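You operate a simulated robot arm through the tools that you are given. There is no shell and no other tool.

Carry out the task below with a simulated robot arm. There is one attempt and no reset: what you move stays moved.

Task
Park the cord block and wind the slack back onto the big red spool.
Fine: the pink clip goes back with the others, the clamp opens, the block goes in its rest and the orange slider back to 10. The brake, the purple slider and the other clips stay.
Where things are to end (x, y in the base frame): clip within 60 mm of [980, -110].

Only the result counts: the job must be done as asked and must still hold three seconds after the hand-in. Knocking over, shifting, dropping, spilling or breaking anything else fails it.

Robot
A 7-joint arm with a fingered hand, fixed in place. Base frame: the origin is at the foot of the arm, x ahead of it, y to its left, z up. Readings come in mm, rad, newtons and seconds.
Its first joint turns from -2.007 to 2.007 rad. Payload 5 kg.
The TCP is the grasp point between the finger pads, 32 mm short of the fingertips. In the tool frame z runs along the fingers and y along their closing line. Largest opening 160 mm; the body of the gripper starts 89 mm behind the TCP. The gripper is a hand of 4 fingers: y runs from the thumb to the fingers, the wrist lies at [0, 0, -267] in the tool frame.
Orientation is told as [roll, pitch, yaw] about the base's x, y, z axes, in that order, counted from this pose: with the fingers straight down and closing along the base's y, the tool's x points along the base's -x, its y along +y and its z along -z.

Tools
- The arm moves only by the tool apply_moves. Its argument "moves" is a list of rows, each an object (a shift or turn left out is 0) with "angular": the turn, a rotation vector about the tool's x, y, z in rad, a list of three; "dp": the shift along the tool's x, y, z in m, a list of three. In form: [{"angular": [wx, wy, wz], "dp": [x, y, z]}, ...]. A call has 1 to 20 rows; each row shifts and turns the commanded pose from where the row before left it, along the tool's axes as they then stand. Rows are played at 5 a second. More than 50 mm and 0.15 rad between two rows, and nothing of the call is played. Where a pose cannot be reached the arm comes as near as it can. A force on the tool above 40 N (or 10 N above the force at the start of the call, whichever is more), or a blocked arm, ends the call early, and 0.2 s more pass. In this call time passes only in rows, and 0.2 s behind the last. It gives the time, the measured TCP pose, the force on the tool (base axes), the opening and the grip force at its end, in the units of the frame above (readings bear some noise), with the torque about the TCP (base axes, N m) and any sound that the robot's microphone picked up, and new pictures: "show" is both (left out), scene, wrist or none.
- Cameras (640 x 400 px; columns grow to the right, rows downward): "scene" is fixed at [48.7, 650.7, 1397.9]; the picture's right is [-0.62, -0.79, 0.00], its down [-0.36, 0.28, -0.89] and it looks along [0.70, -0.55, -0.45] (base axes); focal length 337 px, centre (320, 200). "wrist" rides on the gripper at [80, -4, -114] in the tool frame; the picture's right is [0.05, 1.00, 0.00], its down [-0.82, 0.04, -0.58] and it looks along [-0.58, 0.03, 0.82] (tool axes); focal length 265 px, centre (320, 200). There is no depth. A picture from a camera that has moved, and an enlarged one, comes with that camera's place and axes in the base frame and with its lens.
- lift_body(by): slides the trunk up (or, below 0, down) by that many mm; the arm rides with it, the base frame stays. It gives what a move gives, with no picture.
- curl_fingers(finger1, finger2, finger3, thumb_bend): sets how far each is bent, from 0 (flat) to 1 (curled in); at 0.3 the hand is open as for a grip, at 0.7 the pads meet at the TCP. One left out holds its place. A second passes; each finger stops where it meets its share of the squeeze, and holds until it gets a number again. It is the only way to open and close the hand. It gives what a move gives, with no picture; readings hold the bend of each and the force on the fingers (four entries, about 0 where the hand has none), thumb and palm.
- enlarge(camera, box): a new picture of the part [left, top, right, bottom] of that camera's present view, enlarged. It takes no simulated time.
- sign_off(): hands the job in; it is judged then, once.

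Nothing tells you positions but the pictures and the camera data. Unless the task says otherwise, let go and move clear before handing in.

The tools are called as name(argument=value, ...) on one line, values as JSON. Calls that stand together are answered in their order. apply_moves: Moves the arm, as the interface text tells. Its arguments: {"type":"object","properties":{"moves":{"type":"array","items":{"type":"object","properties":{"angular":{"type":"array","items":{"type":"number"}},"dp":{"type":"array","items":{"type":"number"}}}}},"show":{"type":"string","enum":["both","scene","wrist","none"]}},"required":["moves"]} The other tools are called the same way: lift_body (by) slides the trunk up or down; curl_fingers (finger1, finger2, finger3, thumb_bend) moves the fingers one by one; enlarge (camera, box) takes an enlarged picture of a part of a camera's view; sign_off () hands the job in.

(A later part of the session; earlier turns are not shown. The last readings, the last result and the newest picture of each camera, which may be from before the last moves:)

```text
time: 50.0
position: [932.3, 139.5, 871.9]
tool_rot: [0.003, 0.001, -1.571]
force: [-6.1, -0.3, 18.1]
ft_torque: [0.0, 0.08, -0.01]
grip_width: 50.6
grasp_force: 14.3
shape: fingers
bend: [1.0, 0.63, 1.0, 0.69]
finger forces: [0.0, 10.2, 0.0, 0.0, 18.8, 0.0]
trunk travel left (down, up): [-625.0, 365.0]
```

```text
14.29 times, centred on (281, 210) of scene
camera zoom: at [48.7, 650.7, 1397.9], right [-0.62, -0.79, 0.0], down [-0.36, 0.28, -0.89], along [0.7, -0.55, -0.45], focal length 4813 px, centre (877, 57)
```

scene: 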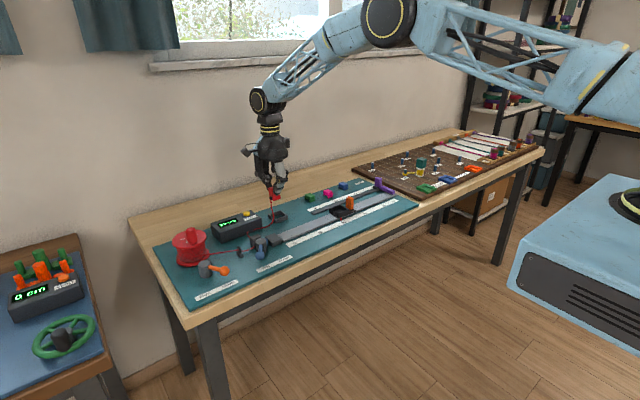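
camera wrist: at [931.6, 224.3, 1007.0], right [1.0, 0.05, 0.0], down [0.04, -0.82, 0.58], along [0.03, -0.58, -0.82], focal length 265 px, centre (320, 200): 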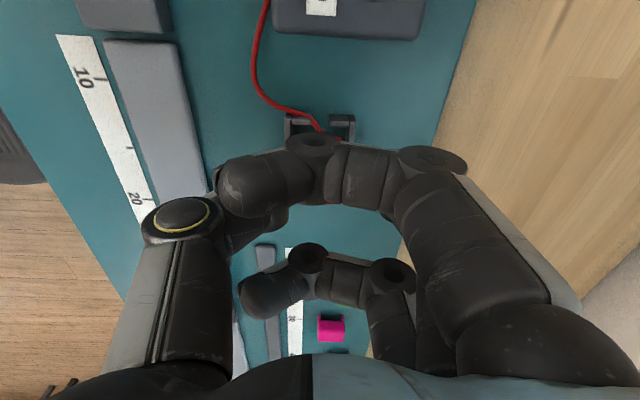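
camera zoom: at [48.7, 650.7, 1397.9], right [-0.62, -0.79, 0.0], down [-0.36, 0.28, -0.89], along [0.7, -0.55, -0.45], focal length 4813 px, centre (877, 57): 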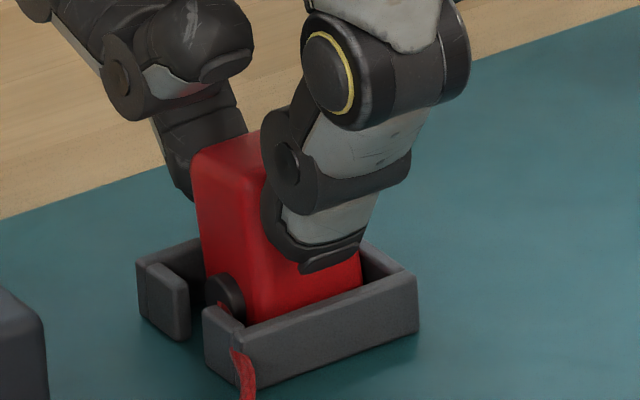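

I'm feeling 18 N. The torque suggests the block's +x lower edge is sitting on the +x wall of the rest, because the thumb pushed the block about 5 mm toward +x in the grip. I'll raise, shift -x, and look.

apply_moves(moves=[{"dp": [0, 0, -0.004]}, {"dp": [0, 0, -0.004]}, {"dp": [0, -0.004, -0.002]}], show="wrist")

enlarge(camera="scene", box=[266, 196, 296, 224])

enlarge(camera="wrist", box=[260, 80, 400, 180])

```text
time: 50.8
position: [928.5, 140.0, 879.9]
tool_rot: [0.0, 0.001, -1.571]
force: [-0.1, 0.5, 0.5]
ft_torque: [0.01, -0.05, 0.0]
grip_width: 50.8
grasp_force: 10.5
shape: fingers
bend: [1.0, 0.62, 1.0, 0.69]
finger forces: [0.1, 10.7, 0.0, 0.0, 9.9, 0.0]
trunk travel left (down, up): [-625.0, 365.0]
camera wrist: at [924.5, 220.1, 993.7], right [1.0, 0.05, 0.0], down [0.04, -0.82, 0.58], along [0.03, -0.58, -0.82], focal length 265 px, centre (320, 200)
```

wrist: 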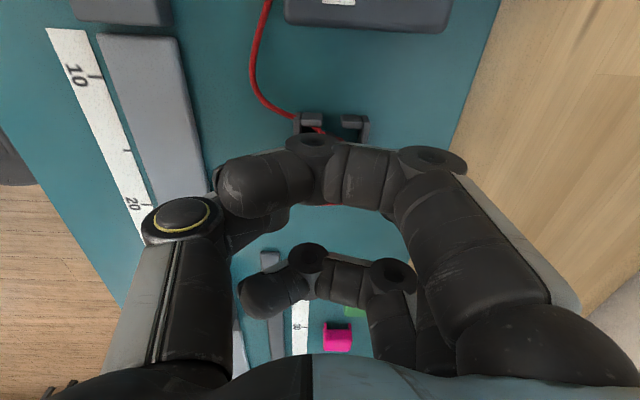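

```text
14.29 times, centred on (281, 210) of scene
camera zoom: at [48.7, 650.7, 1397.9], right [-0.62, -0.79, 0.0], down [-0.36, 0.28, -0.89], along [0.7, -0.55, -0.45], focal length 4813 px, centre (877, 57)
```

zoom: 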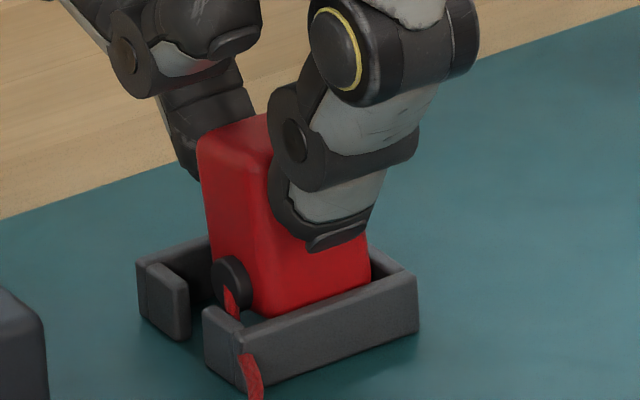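

```text
4.00 times, centred on (330, 130) of wrist
camera zoom: at [924.5, 220.1, 993.7], right [1.0, 0.05, 0.0], down [0.04, -0.82, 0.58], along [0.03, -0.58, -0.82], focal length 1062 px, centre (280, 480)
```

zoom: 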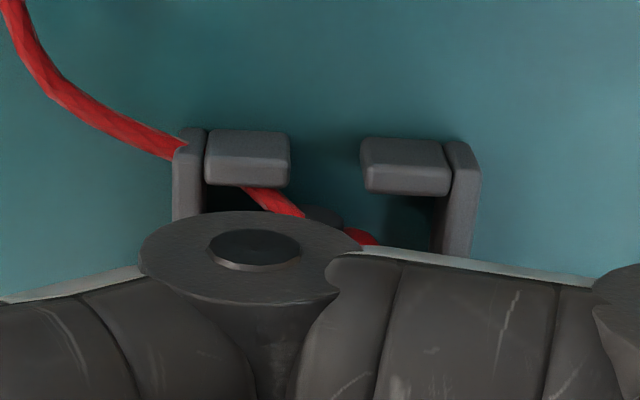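

The cord knob now sits in the middle of the rest's gap at x ≈ 934, so the block is centred. I'll lower again.

apply_moves(moves=[{"dp": [0, 0, 0.004]}, {"dp": [0, 0, 0.004]}, {"dp": [0, 0, 0.003]}, {"dp": [0, 0, 0.002]}], show="none")

enlarge(camera="scene", box=[266, 196, 296, 224])

```text
time: 51.8
position: [929.1, 141.1, 866.6]
tool_rot: [0.002, 0.002, -1.571]
force: [0.4, -1.9, 5.9]
ft_torque: [-0.28, -0.12, -0.04]
grip_width: 50.2
grasp_force: 8.7
shape: fingers
bend: [1.0, 0.64, 1.0, 0.7]
finger forces: [0.0, 8.9, 0.1, 0.0, 8.5, 0.0]
trunk travel left (down, up): [-625.0, 365.0]
```

```text
14.29 times, centred on (281, 210) of scene
camera zoom: at [48.7, 650.7, 1397.9], right [-0.62, -0.79, 0.0], down [-0.36, 0.28, -0.89], along [0.7, -0.55, -0.45], focal length 4813 px, centre (877, 57)
```

zoom: 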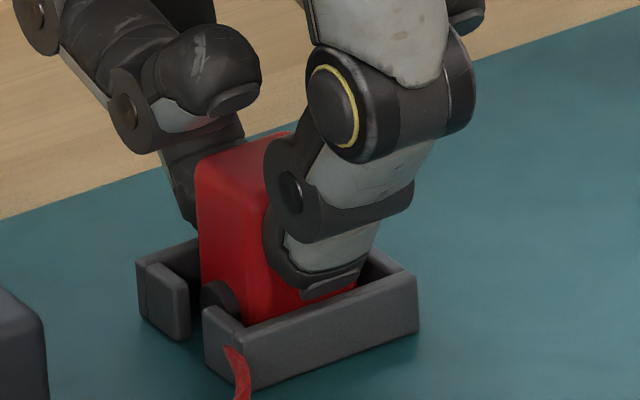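

The block is upright and resting on the floor of the rest. Its top is about 26 mm above the walls, the same as it was in the tray. I'll release gently.

curl_fingers(finger2=0.6, thumb_bend=0.65)

curl_fingers(finger2=0.5, thumb_bend=0.52)

enlarge(camera="scene", box=[266, 196, 296, 224])

```text
time: 52.8
position: [929.2, 141.1, 866.8]
tool_rot: [0.001, 0.001, -1.571]
force: [0.4, 1.1, 5.9]
ft_torque: [0.03, -0.18, 0.03]
grip_width: 52.8
grasp_force: 3.3
shape: fingers
bend: [1.0, 0.61, 1.0, 0.65]
finger forces: [0.0, 6.1, 0.1, 0.0, 0.4, 0.0]
trunk travel left (down, up): [-625.0, 365.0]
```

```text
time: 53.8
position: [929.2, 139.9, 866.0]
tool_rot: [0.001, 0.001, -1.571]
force: [0.6, -0.2, -0.2]
ft_torque: [0.01, -0.04, 0.01]
grip_width: 60.4
grasp_force: 0.1
shape: fingers
bend: [1.0, 0.5, 1.0, 0.52]
finger forces: [0.1, 0.0, 0.1, 0.0, 0.0, 0.1]
trunk travel left (down, up): [-625.0, 365.0]
```

```text
14.29 times, centred on (281, 210) of scene
camera zoom: at [48.7, 650.7, 1397.9], right [-0.62, -0.79, 0.0], down [-0.36, 0.28, -0.89], along [0.7, -0.55, -0.45], focal length 4813 px, centre (877, 57)
```

zoom: 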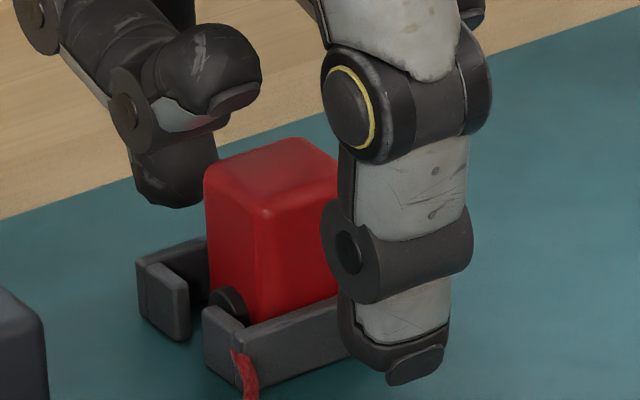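

The block sits upright inside the rest. I'll lift straight up and inspect it.

apply_moves(moves=[{"dp": [0, 0, -0.02]}, {"dp": [0, 0, -0.04]}, {"dp": [0, 0, -0.045]}, {"dp": [0.02, -0.02, -0.03]}], show="none")

curl_fingers(finger1=0.3, finger2=0.3, finger3=0.3, thumb_bend=0.3)

apply_moves(moves=[{"dp": [0.01, 0, -0.01]}], show="both")

enlarge(camera="wrist", box=[210, 50, 420, 180])

enlarge(camera="scene", box=[160, 195, 310, 300])

```text
time: 54.8
position: [909.4, 162.6, 1005.1]
tool_rot: [-0.001, 0.003, -1.568]
force: [0.0, 0.5, 0.6]
ft_torque: [0.01, -0.06, -0.02]
grip_width: 60.3
grasp_force: 0.0
shape: fingers
bend: [1.0, 0.5, 1.0, 0.52]
finger forces: [0.0, 0.1, 0.0, 0.0, 0.0, 0.0]
trunk travel left (down, up): [-625.0, 365.0]
```

```text
time: 55.8
position: [909.3, 162.0, 1003.6]
tool_rot: [0.0, 0.002, -1.571]
force: [0.0, -0.6, 0.6]
ft_torque: [0.04, 0.01, 0.01]
grip_width: 170.2
grasp_force: 0.0
shape: fingers
bend: [0.3, 0.3, 0.3, 0.3]
finger forces: [0.1, 0.0, 0.0, 0.0, 0.1, 0.1]
trunk travel left (down, up): [-625.0, 365.0]
```

```text
time: 56.2
position: [910.8, 172.3, 1011.8]
tool_rot: [-0.003, 0.002, -1.57]
force: [1.0, 0.9, 0.0]
ft_torque: [0.0, 0.01, -0.01]
grip_width: 169.9
grasp_force: 0.0
shape: fingers
bend: [0.3, 0.3, 0.3, 0.3]
finger forces: [0.0, 0.0, 0.0, 0.0, 0.0, 0.0]
trunk travel left (down, up): [-625.0, 365.0]
camera wrist: at [906.0, 252.5, 1125.3], right [1.0, 0.05, 0.0], down [0.04, -0.82, 0.58], along [0.03, -0.58, -0.82], focal length 265 px, centre (320, 200)
```

scene: 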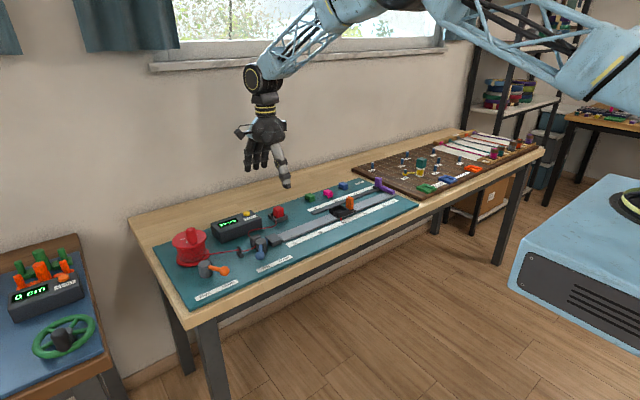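
wrist: 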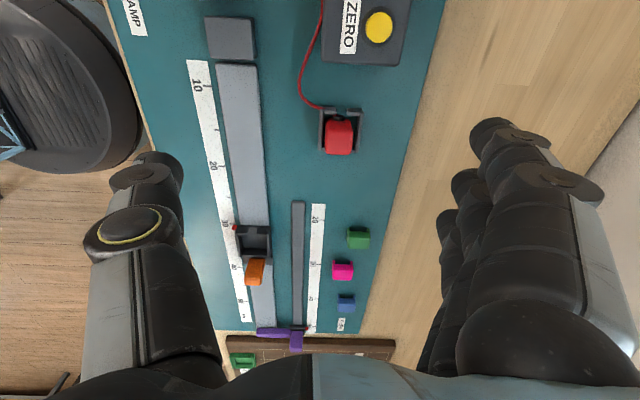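

```text
3.05 times, centred on (315, 115) of wrist
camera zoom: at [906.0, 252.5, 1125.3], right [1.0, 0.05, 0.0], down [0.04, -0.82, 0.58], along [0.03, -0.58, -0.82], focal length 809 px, centre (335, 459)
```

zoom: 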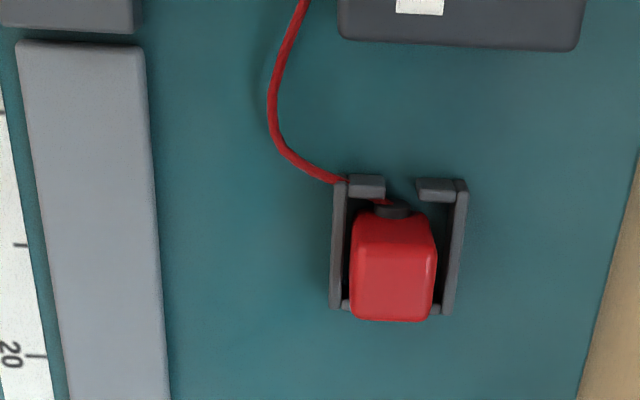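

```text
3.81 times, centred on (235, 248) of scene
camera zoom: at [48.7, 650.7, 1397.9], right [-0.62, -0.79, 0.0], down [-0.36, 0.28, -0.89], along [0.7, -0.55, -0.45], focal length 1283 px, centre (644, 19)
```

zoom: 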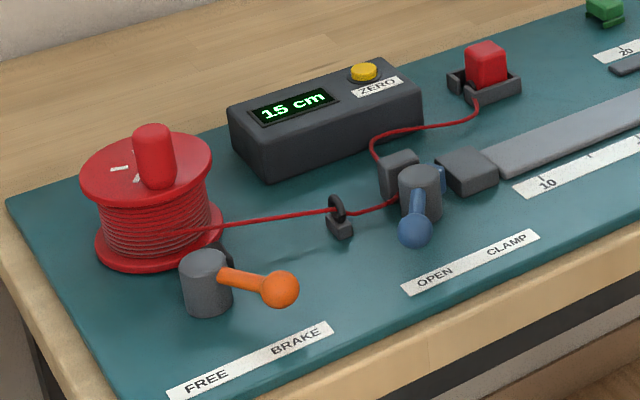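

The block is parked upright with its cord through the gap, and the display still reads 15 cm. Next is the spool, so I'll move over to view it closely.

apply_moves(moves=[{"dp": [0.043, -0.01, 0]}, {"dp": [0.043, -0.01, 0]}, {"dp": [0.043, -0.01, 0]}, {"dp": [0.043, -0.01, 0]}, {"dp": [0.043, -0.01, 0]}, {"dp": [0.043, -0.01, 0]}], show="both")

enlarge(camera="wrist", box=[280, 30, 480, 160])

enlarge(camera="scene", box=[160, 215, 240, 285])

```text
time: 57.6
position: [848.0, 430.3, 1012.3]
tool_rot: [0.001, 0.0, -1.571]
force: [-0.6, -0.1, 0.3]
ft_torque: [-0.03, -0.04, 0.0]
grip_width: 169.8
grasp_force: 0.0
shape: fingers
bend: [0.3, 0.3, 0.3, 0.3]
finger forces: [0.0, 0.1, 0.0, 0.0, 0.0, 0.0]
trunk travel left (down, up): [-625.0, 365.0]
camera wrist: at [844.8, 509.9, 1125.6], right [1.0, 0.05, 0.0], down [0.04, -0.82, 0.58], along [0.03, -0.58, -0.82], focal length 265 px, centre (320, 200)
```

scene: 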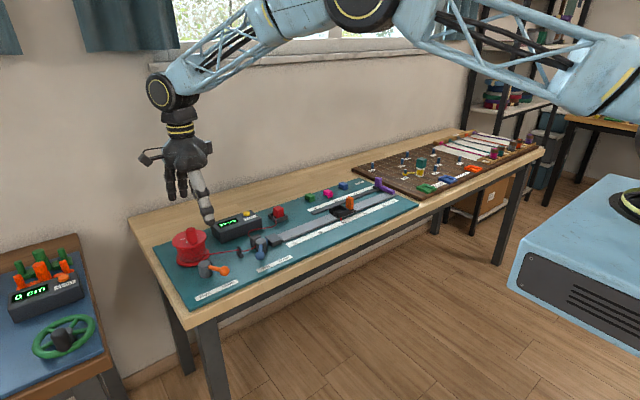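
wrist: 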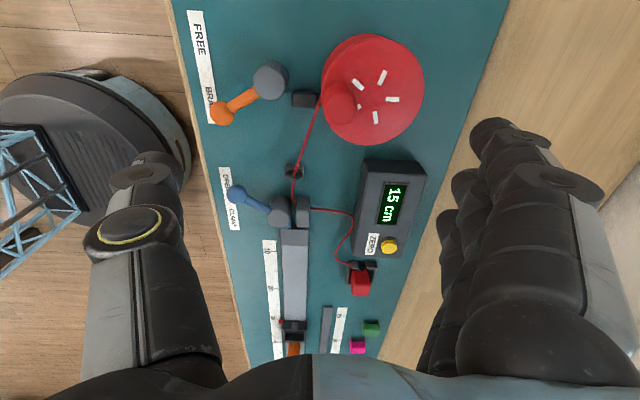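

```text
3.08 times, centred on (380, 95) of wrist
camera zoom: at [844.8, 509.9, 1125.6], right [1.0, 0.05, 0.0], down [0.04, -0.82, 0.58], along [0.03, -0.58, -0.82], focal length 817 px, centre (135, 523)
```

zoom: 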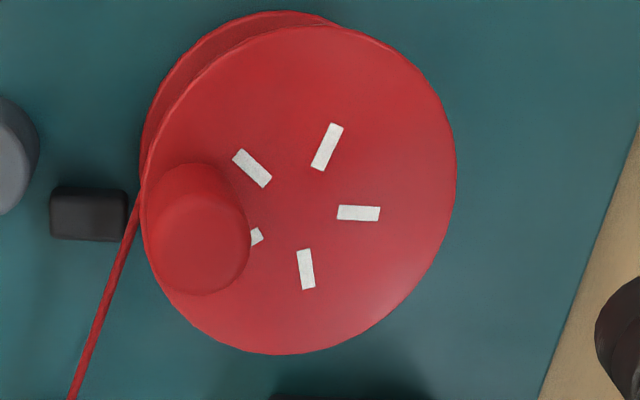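

```text
5.71 times, centred on (200, 250) of scene
camera zoom: at [48.7, 650.7, 1397.9], right [-0.62, -0.79, 0.0], down [-0.36, 0.28, -0.89], along [0.7, -0.55, -0.45], focal length 1925 px, centre (1006, -86)
```

zoom: 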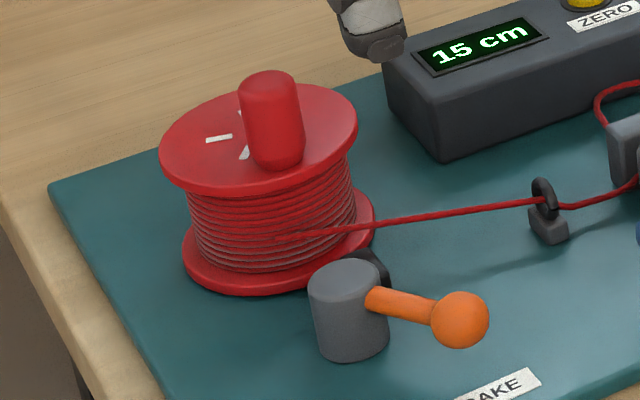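

The spool axis is near (895, 450), its flange top is at z ≈ 879, and the upright crank knob is at about (867, 449), on a circle of about 28 mm radius. I'll test whether the arm reaches the far side of that circle.

apply_moves(moves=[{"dp": [0.01, 0.038, 0.02]}, {"dp": [0.01, 0.038, 0.02]}, {"dp": [0, 0, 0]}], show="scene")

```text
time: 58.4
position: [913.6, 445.5, 980.1]
tool_rot: [-0.001, 0.001, -1.572]
force: [0.2, 0.3, 0.5]
ft_torque: [0.0, -0.06, 0.0]
grip_width: 170.7
grasp_force: 0.1
shape: fingers
bend: [0.3, 0.3, 0.3, 0.3]
finger forces: [0.0, 0.0, 0.0, 0.0, 0.0, 0.0]
out of reach, approached as far as the arm can: row 2
trunk travel left (down, up): [-625.0, 365.0]
```

scene: 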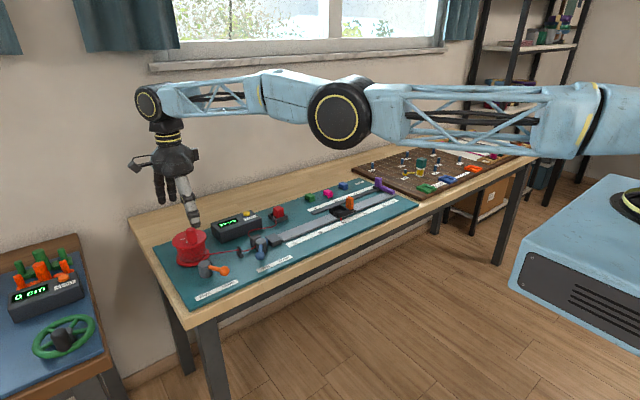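

The vertical reach limit is about 1016 mm and the far side of the crank circle needs about 1030 mm. Tilting the hand slightly outward will cover the difference. I'll back off, then turn the hand to face radially (yaw about +0.466).

apply_moves(moves=[{"dp": [0, -0.04, -0.03]}, {"dp": [0, -0.04, -0.02]}, {"angular": [0, 0, -0.1455]}, {"angular": [0, 0, -0.1455]}, {"angular": [0, 0, -0.1455]}, {"angular": [0, 0, -0.1455]}, {"angular": [0, 0, -0.1455]}, {"angular": [0, 0, -0.1455]}, {"angular": [0, 0, -0.1455]}, {"angular": [0, 0, -0.1455]}, {"angular": [0, 0, -0.1455]}, {"angular": [0, 0, -0.1455]}, {"angular": [0, 0, -0.1455]}, {"angular": [0, 0, -0.1455]}, {"angular": [0, 0, -0.1455]}, {"angular": [0, 0, -0.1455]}], show="both")

```text
time: 61.8
position: [834.0, 444.9, 1026.1]
tool_rot: [0.002, 0.002, 0.469]
force: [-0.2, 0.1, -0.2]
ft_torque: [-0.01, 0.0, 0.02]
grip_width: 170.4
grasp_force: 0.0
shape: fingers
bend: [0.3, 0.3, 0.3, 0.3]
finger forces: [0.0, 0.0, 0.1, 0.0, 0.0, 0.0]
trunk travel left (down, up): [-625.0, 365.0]
camera wrist: at [765.2, 404.8, 1140.4], right [-0.5, 0.87, 0.0], down [0.71, 0.41, 0.58], along [0.5, 0.29, -0.82], focal length 265 px, centre (320, 200)
```

scene: 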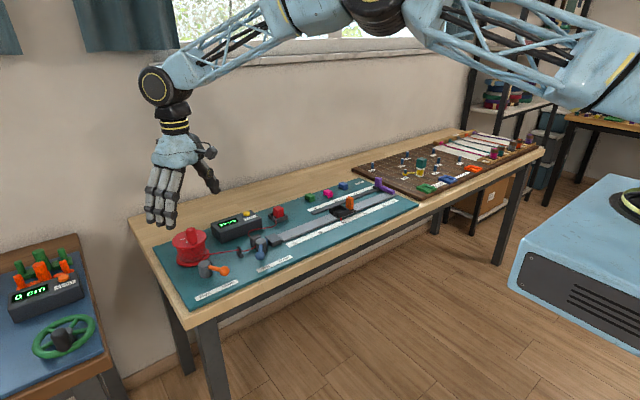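
wrist: 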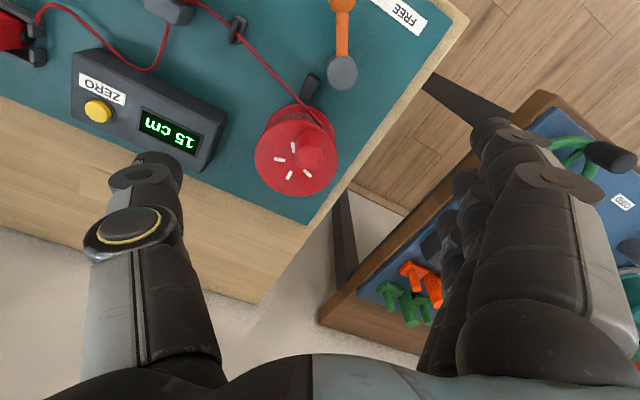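

enlarge(camera="wrist", box=[220, 70, 380, 210])

```text
2.86 times, centred on (300, 140) of wrist
camera zoom: at [765.2, 404.8, 1140.4], right [-0.5, 0.87, 0.0], down [0.71, 0.41, 0.58], along [0.5, 0.29, -0.82], focal length 758 px, centre (377, 371)
```

zoom: 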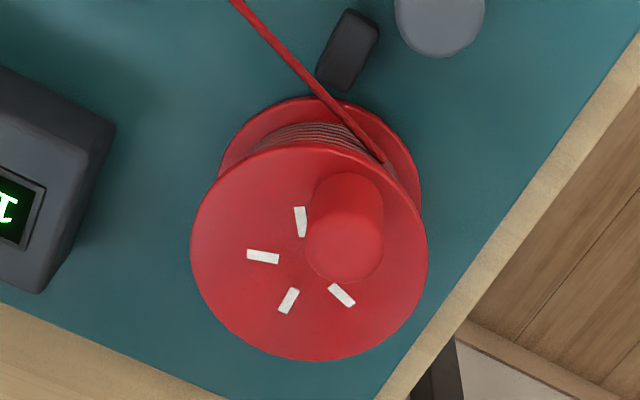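

The knob is at (865, 449), on a radius of about 30 mm around (895, 450). I'll lower the trunk 50 mm for reach, form the pinch, and tilt the hand slightly outward.

lift_body(by=-50)

curl_fingers(finger1=1.0, finger2=0.47, finger3=1.0, thumb_bend=0.47)

apply_moves(moves=[{"angular": [0, -0.075, 0]}, {"angular": [0, -0.075, 0]}, {"dp": [0, 0, 0]}], show="both")

```text
time: 62.7
position: [834.5, 445.0, 979.0]
tool_rot: [0.001, 0.0, 0.469]
force: [0.2, 0.2, -0.6]
ft_torque: [0.05, 0.06, 0.04]
grip_width: 170.7
grasp_force: 0.0
shape: fingers
bend: [0.3, 0.3, 0.3, 0.3]
finger forces: [0.0, 0.1, 0.0, 0.0, 0.0, 0.0]
trunk travel left (down, up): [-575.0, 415.0]
```

```text
time: 63.7
position: [835.1, 445.3, 976.5]
tool_rot: [0.001, 0.0, 0.467]
force: [0.8, 0.3, 0.4]
ft_torque: [0.0, 0.01, 0.01]
grip_width: 64.3
grasp_force: 0.0
shape: fingers
bend: [1.0, 0.47, 1.0, 0.47]
finger forces: [0.0, 0.0, 0.0, 0.1, 0.1, 0.1]
trunk travel left (down, up): [-575.0, 415.0]
```

```text
time: 64.5
position: [834.6, 445.1, 976.3]
tool_rot: [0.003, -0.149, 0.468]
force: [0.1, 0.1, 0.8]
ft_torque: [0.03, 0.03, 0.02]
grip_width: 64.2
grasp_force: 0.1
shape: fingers
bend: [1.0, 0.47, 1.0, 0.47]
finger forces: [0.1, 0.1, 0.0, 0.0, 0.0, 0.1]
trunk travel left (down, up): [-575.0, 415.0]
camera wrist: at [750.6, 397.8, 1076.9], right [-0.5, 0.87, -0.01], down [0.62, 0.36, 0.69], along [0.6, 0.34, -0.72], focal length 265 px, centre (320, 200)
```

scene: 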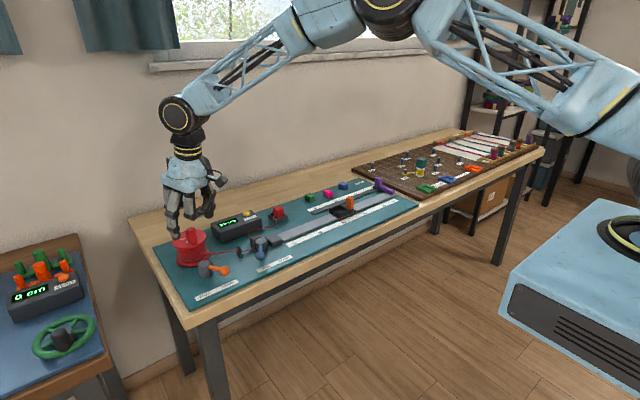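
wrist: 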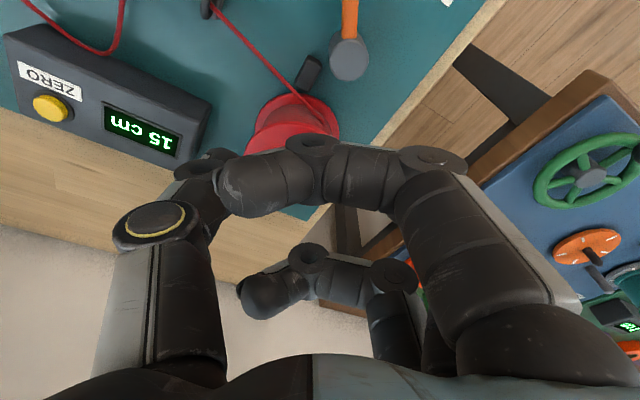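

The tilt works. I'll move over the knob at this height first, then check.

apply_moves(moves=[{"dp": [-0.0128, -0.0052, 0.0019]}, {"dp": [-0.0127, -0.0051, 0.0019]}, {"dp": [0.0015, 0, 0.0099]}], show="both")

enlarge(camera="scene", box=[150, 180, 250, 280])

```text
time: 65.3
position: [863.1, 449.0, 965.6]
tool_rot: [0.003, -0.15, 0.468]
force: [0.6, 0.3, 0.5]
ft_torque: [0.01, -0.02, 0.03]
grip_width: 64.2
grasp_force: 0.0
shape: fingers
bend: [1.0, 0.47, 1.0, 0.47]
finger forces: [0.0, 0.0, 0.0, 0.0, 0.0, 0.0]
trunk travel left (down, up): [-575.0, 415.0]
camera wrist: at [778.8, 400.1, 1067.4], right [-0.5, 0.87, -0.01], down [0.62, 0.36, 0.69], along [0.6, 0.34, -0.72], focal length 265 px, centre (320, 200)
```

scene: 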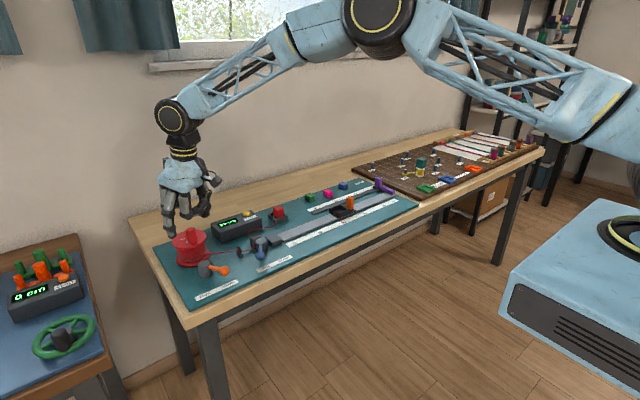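
wrist: 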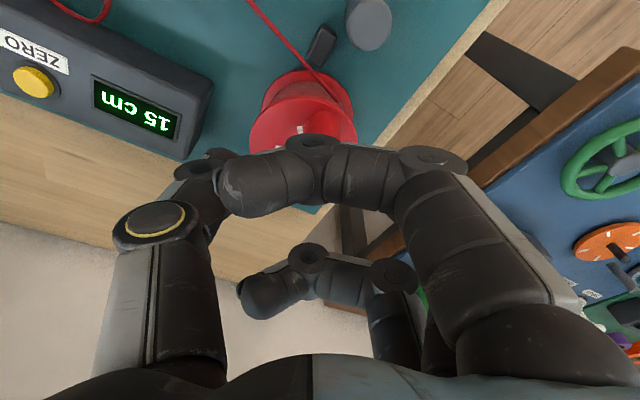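

```text
4.00 times, centred on (200, 230) of scene
camera zoom: at [48.7, 650.7, 1397.9], right [-0.62, -0.79, 0.0], down [-0.36, 0.28, -0.89], along [0.7, -0.55, -0.45], focal length 1348 px, centre (800, 80)
```

zoom: 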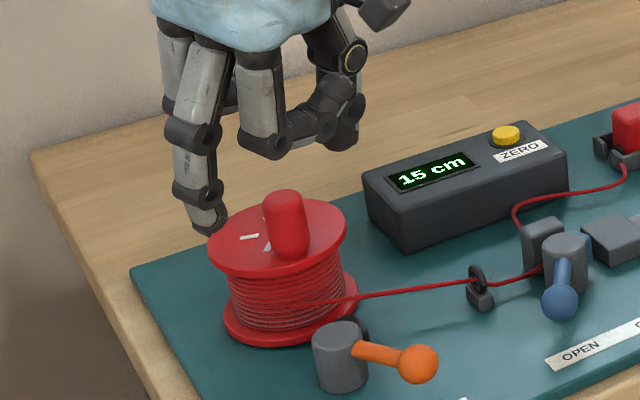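

The midpoint between thumb and finger lines up with the knob to within a few mm. I'll lower beside the knob while keeping the tips above the flange.

apply_moves(moves=[{"dp": [0.0022, 0, 0.0148]}, {"dp": [0.0018, 0, 0.0119]}, {"dp": [0.0013, 0, 0.0089]}], show="wrist")

enlarge(camera="scene", box=[160, 205, 240, 265])

```text
time: 66.1
position: [862.0, 448.5, 929.2]
tool_rot: [0.003, -0.15, 0.468]
force: [-0.1, -0.1, -0.2]
ft_torque: [0.01, -0.03, 0.01]
grip_width: 64.2
grasp_force: 0.1
shape: fingers
bend: [1.0, 0.47, 1.0, 0.47]
finger forces: [0.1, 0.0, 0.0, 0.0, 0.0, 0.0]
trunk travel left (down, up): [-575.0, 415.0]
camera wrist: at [778.1, 401.4, 1030.3], right [-0.5, 0.87, -0.01], down [0.62, 0.36, 0.69], along [0.6, 0.34, -0.72], focal length 265 px, centre (320, 200)
```

wrist: 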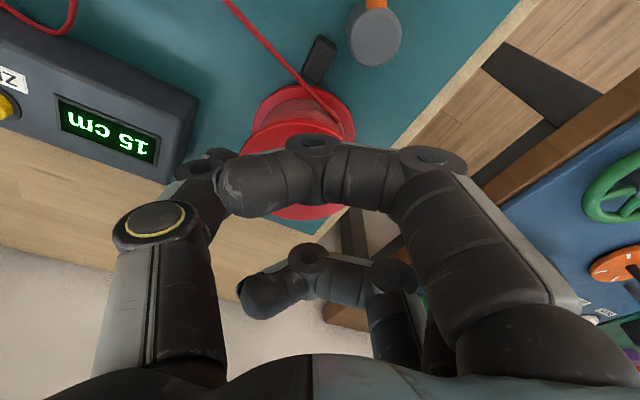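

```text
6.67 times, centred on (200, 235) of scene
camera zoom: at [48.7, 650.7, 1397.9], right [-0.62, -0.79, 0.0], down [-0.36, 0.28, -0.89], along [0.7, -0.55, -0.45], focal length 2246 px, centre (1120, -33)
```

zoom: 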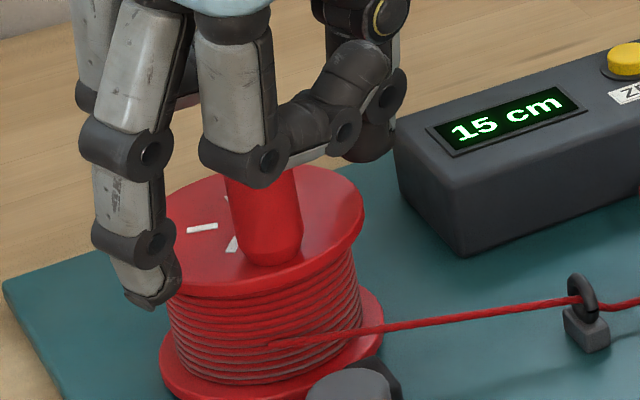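

curl_fingers(finger2=0.58, thumb_bend=0.58)

enlarge(camera="scene", box=[160, 205, 240, 265])

```text
time: 67.1
position: [861.9, 448.4, 930.7]
tool_rot: [0.002, -0.149, 0.468]
force: [0.3, 0.2, 0.3]
ft_torque: [0.01, 0.01, -0.02]
grip_width: 56.9
grasp_force: 0.1
shape: fingers
bend: [1.0, 0.57, 1.0, 0.57]
finger forces: [0.0, 0.0, 0.0, 0.0, 0.0, 0.1]
trunk travel left (down, up): [-575.0, 415.0]
```

```text
6.67 times, centred on (200, 235) of scene
camera zoom: at [48.7, 650.7, 1397.9], right [-0.62, -0.79, 0.0], down [-0.36, 0.28, -0.89], along [0.7, -0.55, -0.45], focal length 2246 px, centre (1120, -33)
```

zoom: 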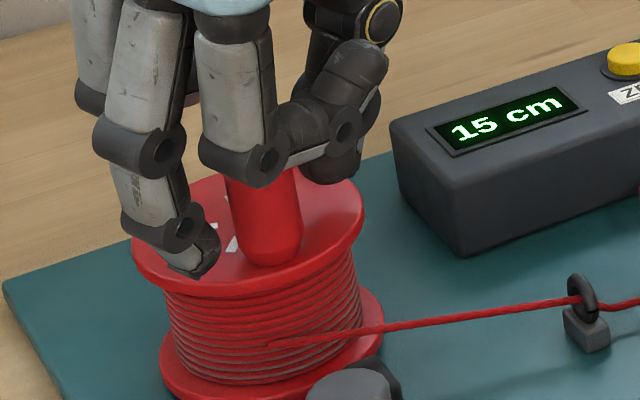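

curl_fingers(finger2=0.66, thumb_bend=0.66)

enlarge(camera="scene", box=[160, 205, 240, 265])

```text
time: 68.1
position: [862.4, 450.1, 930.6]
tool_rot: [0.0, -0.15, 0.468]
force: [0.5, -0.8, -0.3]
ft_torque: [-0.02, -0.01, 0.0]
grip_width: 52.6
grasp_force: 2.2
shape: fingers
bend: [1.0, 0.64, 1.0, 0.65]
finger forces: [0.1, 2.1, 0.1, 0.0, 2.5, 0.0]
trunk travel left (down, up): [-575.0, 415.0]
```

```text
6.67 times, centred on (200, 235) of scene
camera zoom: at [48.7, 650.7, 1397.9], right [-0.62, -0.79, 0.0], down [-0.36, 0.28, -0.89], along [0.7, -0.55, -0.45], focal length 2246 px, centre (1120, -33)
```

zoom: 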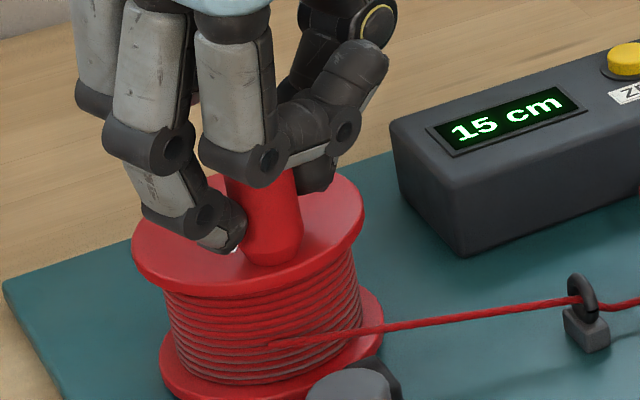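

Both sides touch the knob lightly. I'll squeeze more and try a short clockwise arc to see whether the spool turns with the brake as it is.

curl_fingers(finger2=0.7, thumb_bend=0.7)

apply_moves(moves=[{"dp": [-0.00254, 0.00445, 0.00038]}, {"dp": [-0.00327, 0.00394, 0.00049]}], show="wrist")

enlarge(camera="scene", box=[160, 205, 240, 265])

```text
time: 69.1
position: [862.9, 448.4, 929.9]
tool_rot: [0.003, -0.151, 0.468]
force: [1.4, -2.2, -3.9]
ft_torque: [-0.01, -0.04, -0.01]
grip_width: 51.9
grasp_force: 7.4
shape: fingers
bend: [1.0, 0.64, 1.0, 0.67]
finger forces: [0.0, 6.2, 0.0, 0.1, 8.3, 0.1]
trunk travel left (down, up): [-575.0, 415.0]
```

```text
time: 69.7
position: [862.5, 457.6, 930.8]
tool_rot: [0.001, -0.149, 0.466]
force: [2.5, -4.6, -5.9]
ft_torque: [-0.03, -0.05, -0.01]
grip_width: 52.2
grasp_force: 7.1
shape: fingers
bend: [1.0, 0.65, 1.0, 0.67]
finger forces: [0.1, 4.7, 0.0, 0.1, 9.6, 0.1]
trunk travel left (down, up): [-575.0, 415.0]
camera wrist: at [779.0, 410.4, 1030.5], right [-0.5, 0.87, -0.01], down [0.62, 0.36, 0.69], along [0.6, 0.34, -0.72], focal length 265 px, centre (320, 200)
```

wrist: 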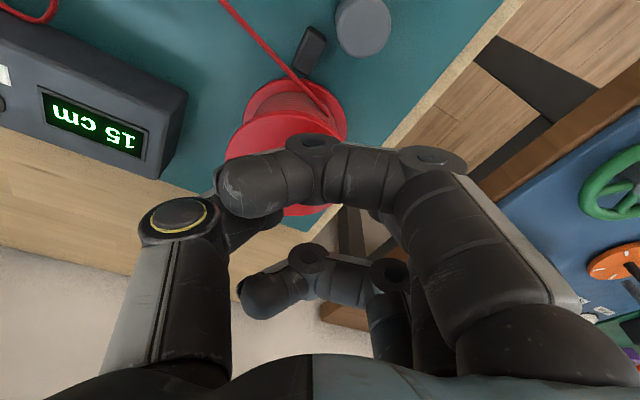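

```text
6.67 times, centred on (200, 235) of scene
camera zoom: at [48.7, 650.7, 1397.9], right [-0.62, -0.79, 0.0], down [-0.36, 0.28, -0.89], along [0.7, -0.55, -0.45], focal length 2246 px, centre (1120, -33)
```

zoom: 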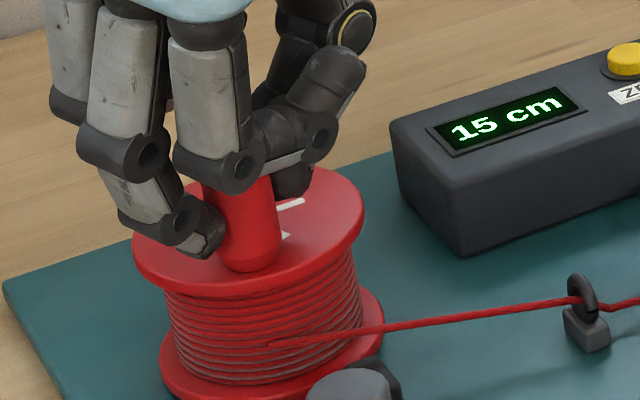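

The spool turns clockwise easily, at about 5 N, with the brake left alone. I'll continue along the arc.

apply_moves(moves=[{"dp": [-0.0039, 0.00331, 0.00059]}, {"dp": [-0.0044, 0.00257, 0.00066]}, {"dp": [-0.00479, 0.00175, 0.00072]}, {"dp": [-0.005, 0.0009, 0.00076]}], show="wrist")

enlarge(camera="scene", box=[150, 200, 310, 290])

```text
time: 70.7
position: [873.9, 474.7, 931.1]
tool_rot: [0.002, -0.148, 0.468]
force: [1.5, -4.5, -5.2]
ft_torque: [-0.07, 0.05, 0.02]
grip_width: 51.9
grasp_force: 6.8
shape: fingers
bend: [1.0, 0.65, 1.0, 0.67]
finger forces: [0.1, 5.1, 0.0, 0.0, 8.9, 0.1]
trunk travel left (down, up): [-575.0, 415.0]
camera wrist: at [790.5, 427.1, 1030.7], right [-0.5, 0.87, -0.01], down [0.62, 0.36, 0.69], along [0.6, 0.34, -0.72], focal length 265 px, centre (320, 200)
```

wrist: 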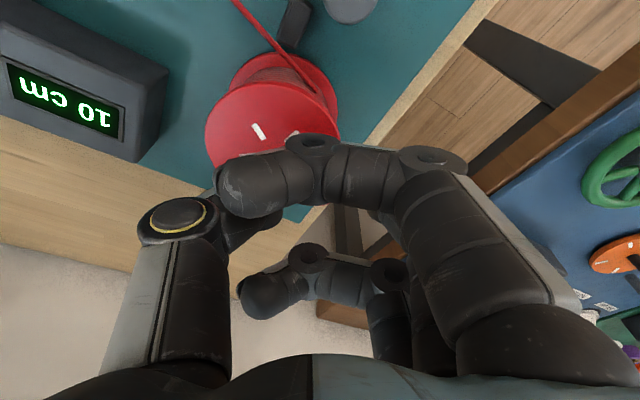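

```text
4.00 times, centred on (230, 245) of scene
camera zoom: at [48.7, 650.7, 1397.9], right [-0.62, -0.79, 0.0], down [-0.36, 0.28, -0.89], along [0.7, -0.55, -0.45], focal length 1348 px, centre (680, 20)
```

zoom: 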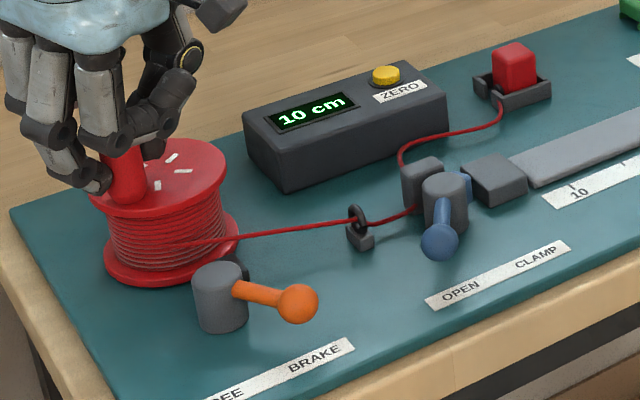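

The display has dropped to 10 cm as the slack winds on. I'll continue around.

apply_moves(moves=[{"dp": [-0.00508, 0, 0.00077]}, {"dp": [-0.005, -0.0009, 0.00076]}, {"dp": [-0.00479, -0.00175, 0.00072]}, {"dp": [-0.0044, -0.00257, 0.00066]}], show="wrist")

enlarge(camera="scene", box=[150, 200, 310, 290])

```text
time: 71.7
position: [894.6, 479.5, 931.5]
tool_rot: [0.001, -0.15, 0.469]
force: [-1.7, 2.0, -2.9]
ft_torque: [0.05, 0.07, 0.02]
grip_width: 51.8
grasp_force: 7.3
shape: fingers
bend: [1.0, 0.64, 1.0, 0.68]
finger forces: [0.0, 7.8, 0.0, 0.0, 5.5, 0.1]
trunk travel left (down, up): [-575.0, 415.0]
camera wrist: at [811.4, 430.8, 1030.9], right [-0.5, 0.87, -0.01], down [0.62, 0.36, 0.69], along [0.6, 0.34, -0.72], focal length 265 px, centre (320, 200)
```

wrist: 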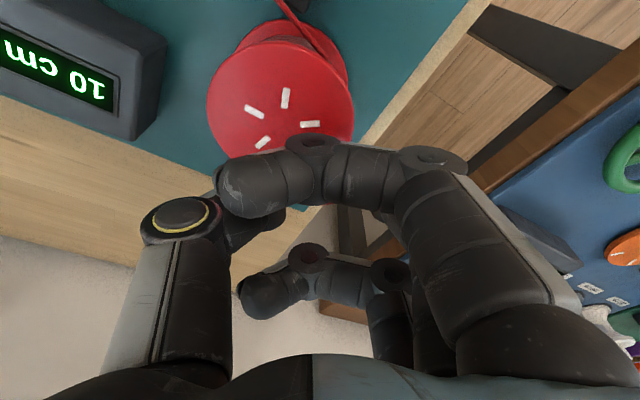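

```text
4.00 times, centred on (230, 245) of scene
camera zoom: at [48.7, 650.7, 1397.9], right [-0.62, -0.79, 0.0], down [-0.36, 0.28, -0.89], along [0.7, -0.55, -0.45], focal length 1348 px, centre (680, 20)
```

zoom: 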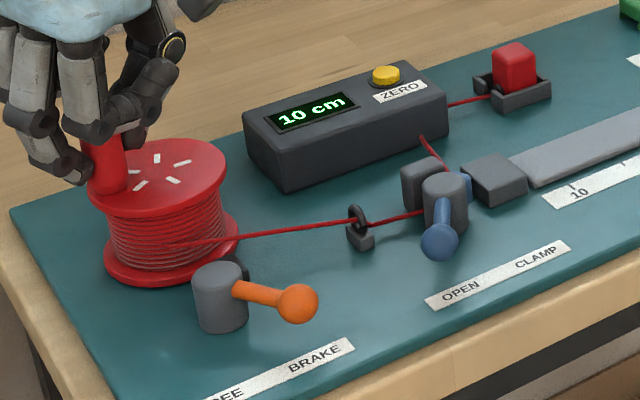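

The slack is shrinking. I'll continue the arc in smaller batches and watch the force for when the cord goes taut.

apply_moves(moves=[{"dp": [-0.0039, -0.00331, 0.00059]}, {"dp": [-0.00327, -0.00394, 0.00049]}, {"dp": [-0.00254, -0.00445, 0.00038]}], show="wrist")

enlarge(camera="scene", box=[150, 200, 310, 290])

```text
time: 72.5
position: [910.6, 471.4, 930.5]
tool_rot: [0.001, -0.152, 0.468]
force: [1.1, 5.5, 1.3]
ft_torque: [0.23, -0.01, -0.01]
grip_width: 51.4
grasp_force: 7.1
shape: fingers
bend: [1.0, 0.64, 1.0, 0.68]
finger forces: [0.0, 9.3, 0.1, 0.0, 4.6, 0.0]
trunk travel left (down, up): [-575.0, 415.0]
camera wrist: at [826.6, 424.8, 1030.3], right [-0.5, 0.87, -0.01], down [0.62, 0.36, 0.69], along [0.6, 0.34, -0.72], focal length 265 px, centre (320, 200)
```

wrist: 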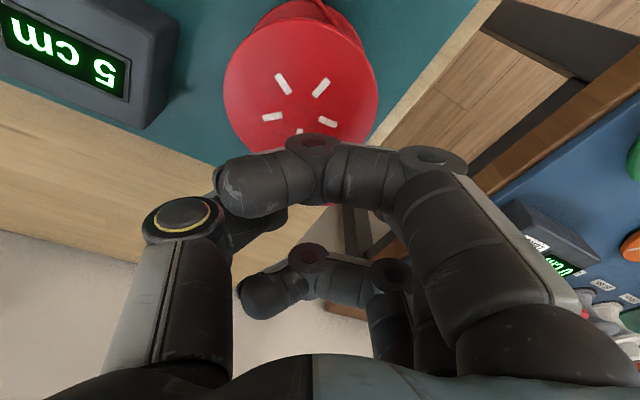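

```text
4.00 times, centred on (230, 245) of scene
camera zoom: at [48.7, 650.7, 1397.9], right [-0.62, -0.79, 0.0], down [-0.36, 0.28, -0.89], along [0.7, -0.55, -0.45], focal length 1348 px, centre (680, 20)
```

zoom: 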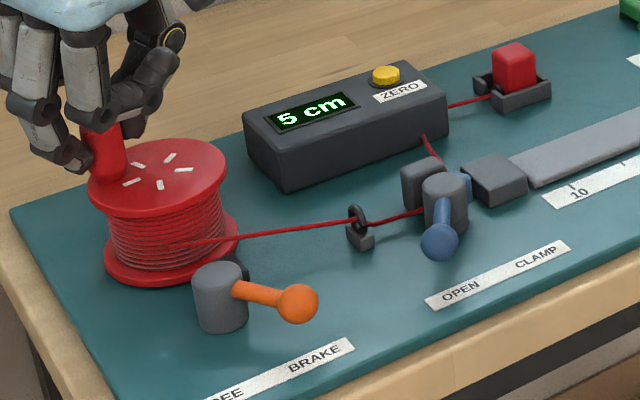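

The display reads 5 cm. I'll continue, in short batches.

apply_moves(moves=[{"dp": [-0.00173, -0.00484, 0.00026]}, {"dp": [-0.00089, -0.00506, 0.00013]}, {"dp": [0, -0.00514, 0]}], show="wrist")

enlarge(camera="scene", box=[150, 200, 310, 290])

```text
time: 73.3
position: [919.7, 459.1, 931.0]
tool_rot: [-0.001, -0.149, 0.465]
force: [7.2, 7.7, 1.3]
ft_torque: [0.17, -0.16, -0.03]
grip_width: 51.3
grasp_force: 7.1
shape: fingers
bend: [1.0, 0.64, 1.0, 0.68]
finger forces: [0.0, 7.8, 0.0, 0.0, 5.9, 0.0]
trunk travel left (down, up): [-575.0, 415.0]
camera wrist: at [836.3, 412.1, 1030.3], right [-0.49, 0.87, -0.01], down [0.62, 0.36, 0.69], along [0.6, 0.34, -0.72], focal length 265 px, centre (320, 200)
```

wrist: 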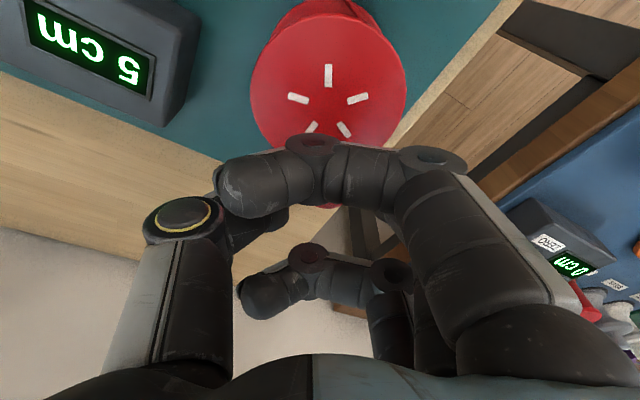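

```text
4.00 times, centred on (230, 245) of scene
camera zoom: at [48.7, 650.7, 1397.9], right [-0.62, -0.79, 0.0], down [-0.36, 0.28, -0.89], along [0.7, -0.55, -0.45], focal length 1348 px, centre (680, 20)
```

zoom: 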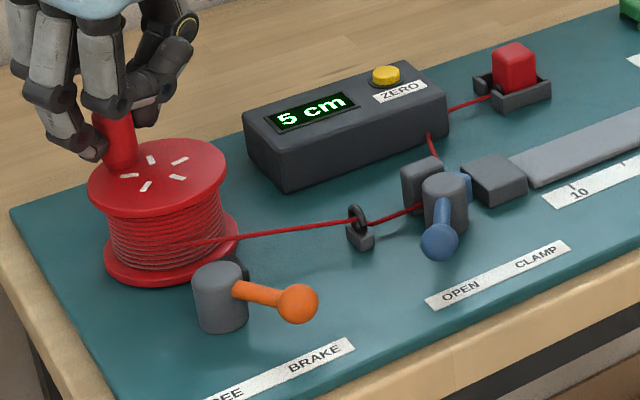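

I've turned about 152°. I'll continue with a small radial correction to take out the roughly 10 N side load.

apply_moves(moves=[{"dp": [-0.0006, -0.00506, 0.0001]}, {"dp": [0.00173, -0.00484, -0.00026]}, {"dp": [0.00254, -0.00445, -0.00038]}], show="wrist")

enlarge(camera="scene", box=[150, 200, 310, 290])

```text
time: 74.1
position: [923.0, 443.9, 930.1]
tool_rot: [0.0, -0.151, 0.466]
force: [6.1, 1.6, -1.3]
ft_torque: [0.06, -0.17, -0.07]
grip_width: 51.5
grasp_force: 6.9
shape: fingers
bend: [1.0, 0.64, 1.0, 0.68]
finger forces: [0.0, 6.2, 0.0, 0.0, 8.2, 0.0]
trunk travel left (down, up): [-575.0, 415.0]
camera wrist: at [839.3, 396.7, 1030.8], right [-0.49, 0.87, -0.01], down [0.62, 0.36, 0.69], along [0.6, 0.34, -0.72], focal length 265 px, centre (320, 200)
```

wrist: 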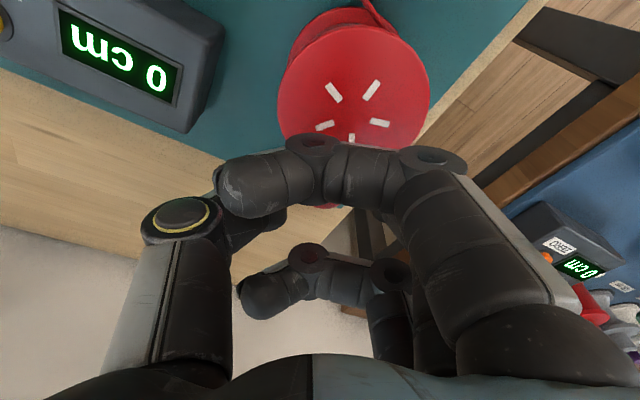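

```text
4.00 times, centred on (230, 245) of scene
camera zoom: at [48.7, 650.7, 1397.9], right [-0.62, -0.79, 0.0], down [-0.36, 0.28, -0.89], along [0.7, -0.55, -0.45], focal length 1348 px, centre (680, 20)
```

zoom: 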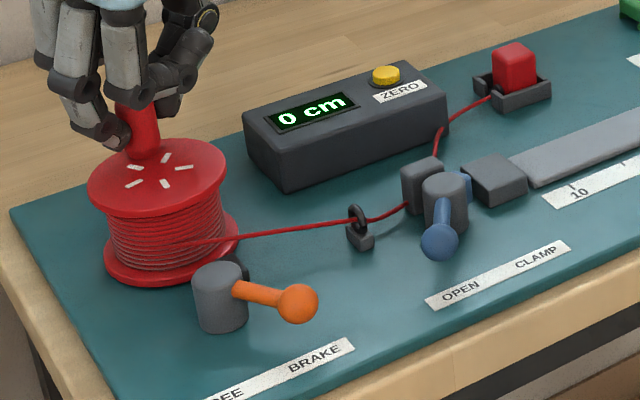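

The display now shows 0 cm, but the cord still sags a little between the guide and the block. I'll look at it closely before winding further.

enlarge(camera="scene", box=[225, 205, 305, 260])

```text
7.27 times, centred on (265, 232) of scene
camera zoom: at [48.7, 650.7, 1397.9], right [-0.62, -0.79, 0.0], down [-0.36, 0.28, -0.89], along [0.7, -0.55, -0.45], focal length 2450 px, centre (720, -36)
```

zoom: 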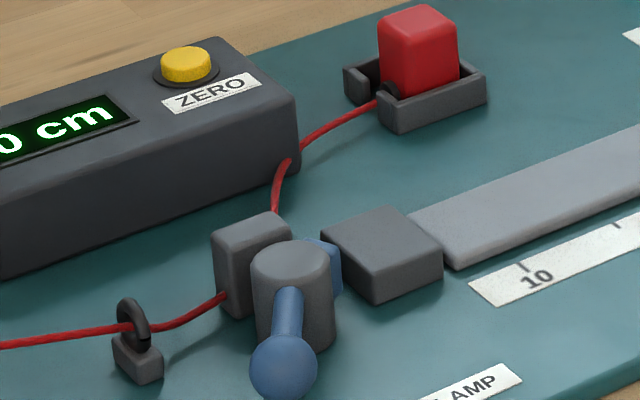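

apply_moves(moves=[{"dp": [0.00307, -0.00394, -0.00049]}, {"dp": [0.0037, -0.00331, -0.00059]}], show="wrist")

enlarge(camera="scene", box=[225, 205, 305, 260])

```text
time: 74.7
position: [920.4, 435.9, 930.5]
tool_rot: [0.0, -0.15, 0.465]
force: [5.5, -1.2, 1.3]
ft_torque: [-0.04, -0.16, -0.05]
grip_width: 51.4
grasp_force: 7.3
shape: fingers
bend: [1.0, 0.64, 1.0, 0.68]
finger forces: [0.0, 5.6, 0.0, 0.0, 9.5, 0.0]
trunk travel left (down, up): [-575.0, 415.0]
camera wrist: at [836.4, 387.5, 1030.8], right [-0.5, 0.87, -0.01], down [0.62, 0.36, 0.69], along [0.6, 0.34, -0.72], focal length 265 px, centre (320, 200)
```

wrist: 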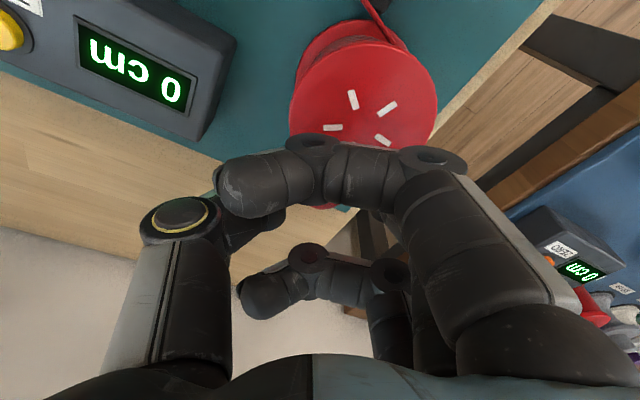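

```text
7.27 times, centred on (265, 232) of scene
camera zoom: at [48.7, 650.7, 1397.9], right [-0.62, -0.79, 0.0], down [-0.36, 0.28, -0.89], along [0.7, -0.55, -0.45], focal length 2450 px, centre (720, -36)
```

zoom: 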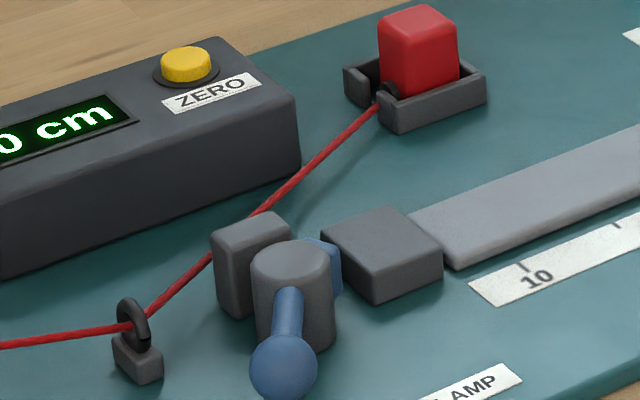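

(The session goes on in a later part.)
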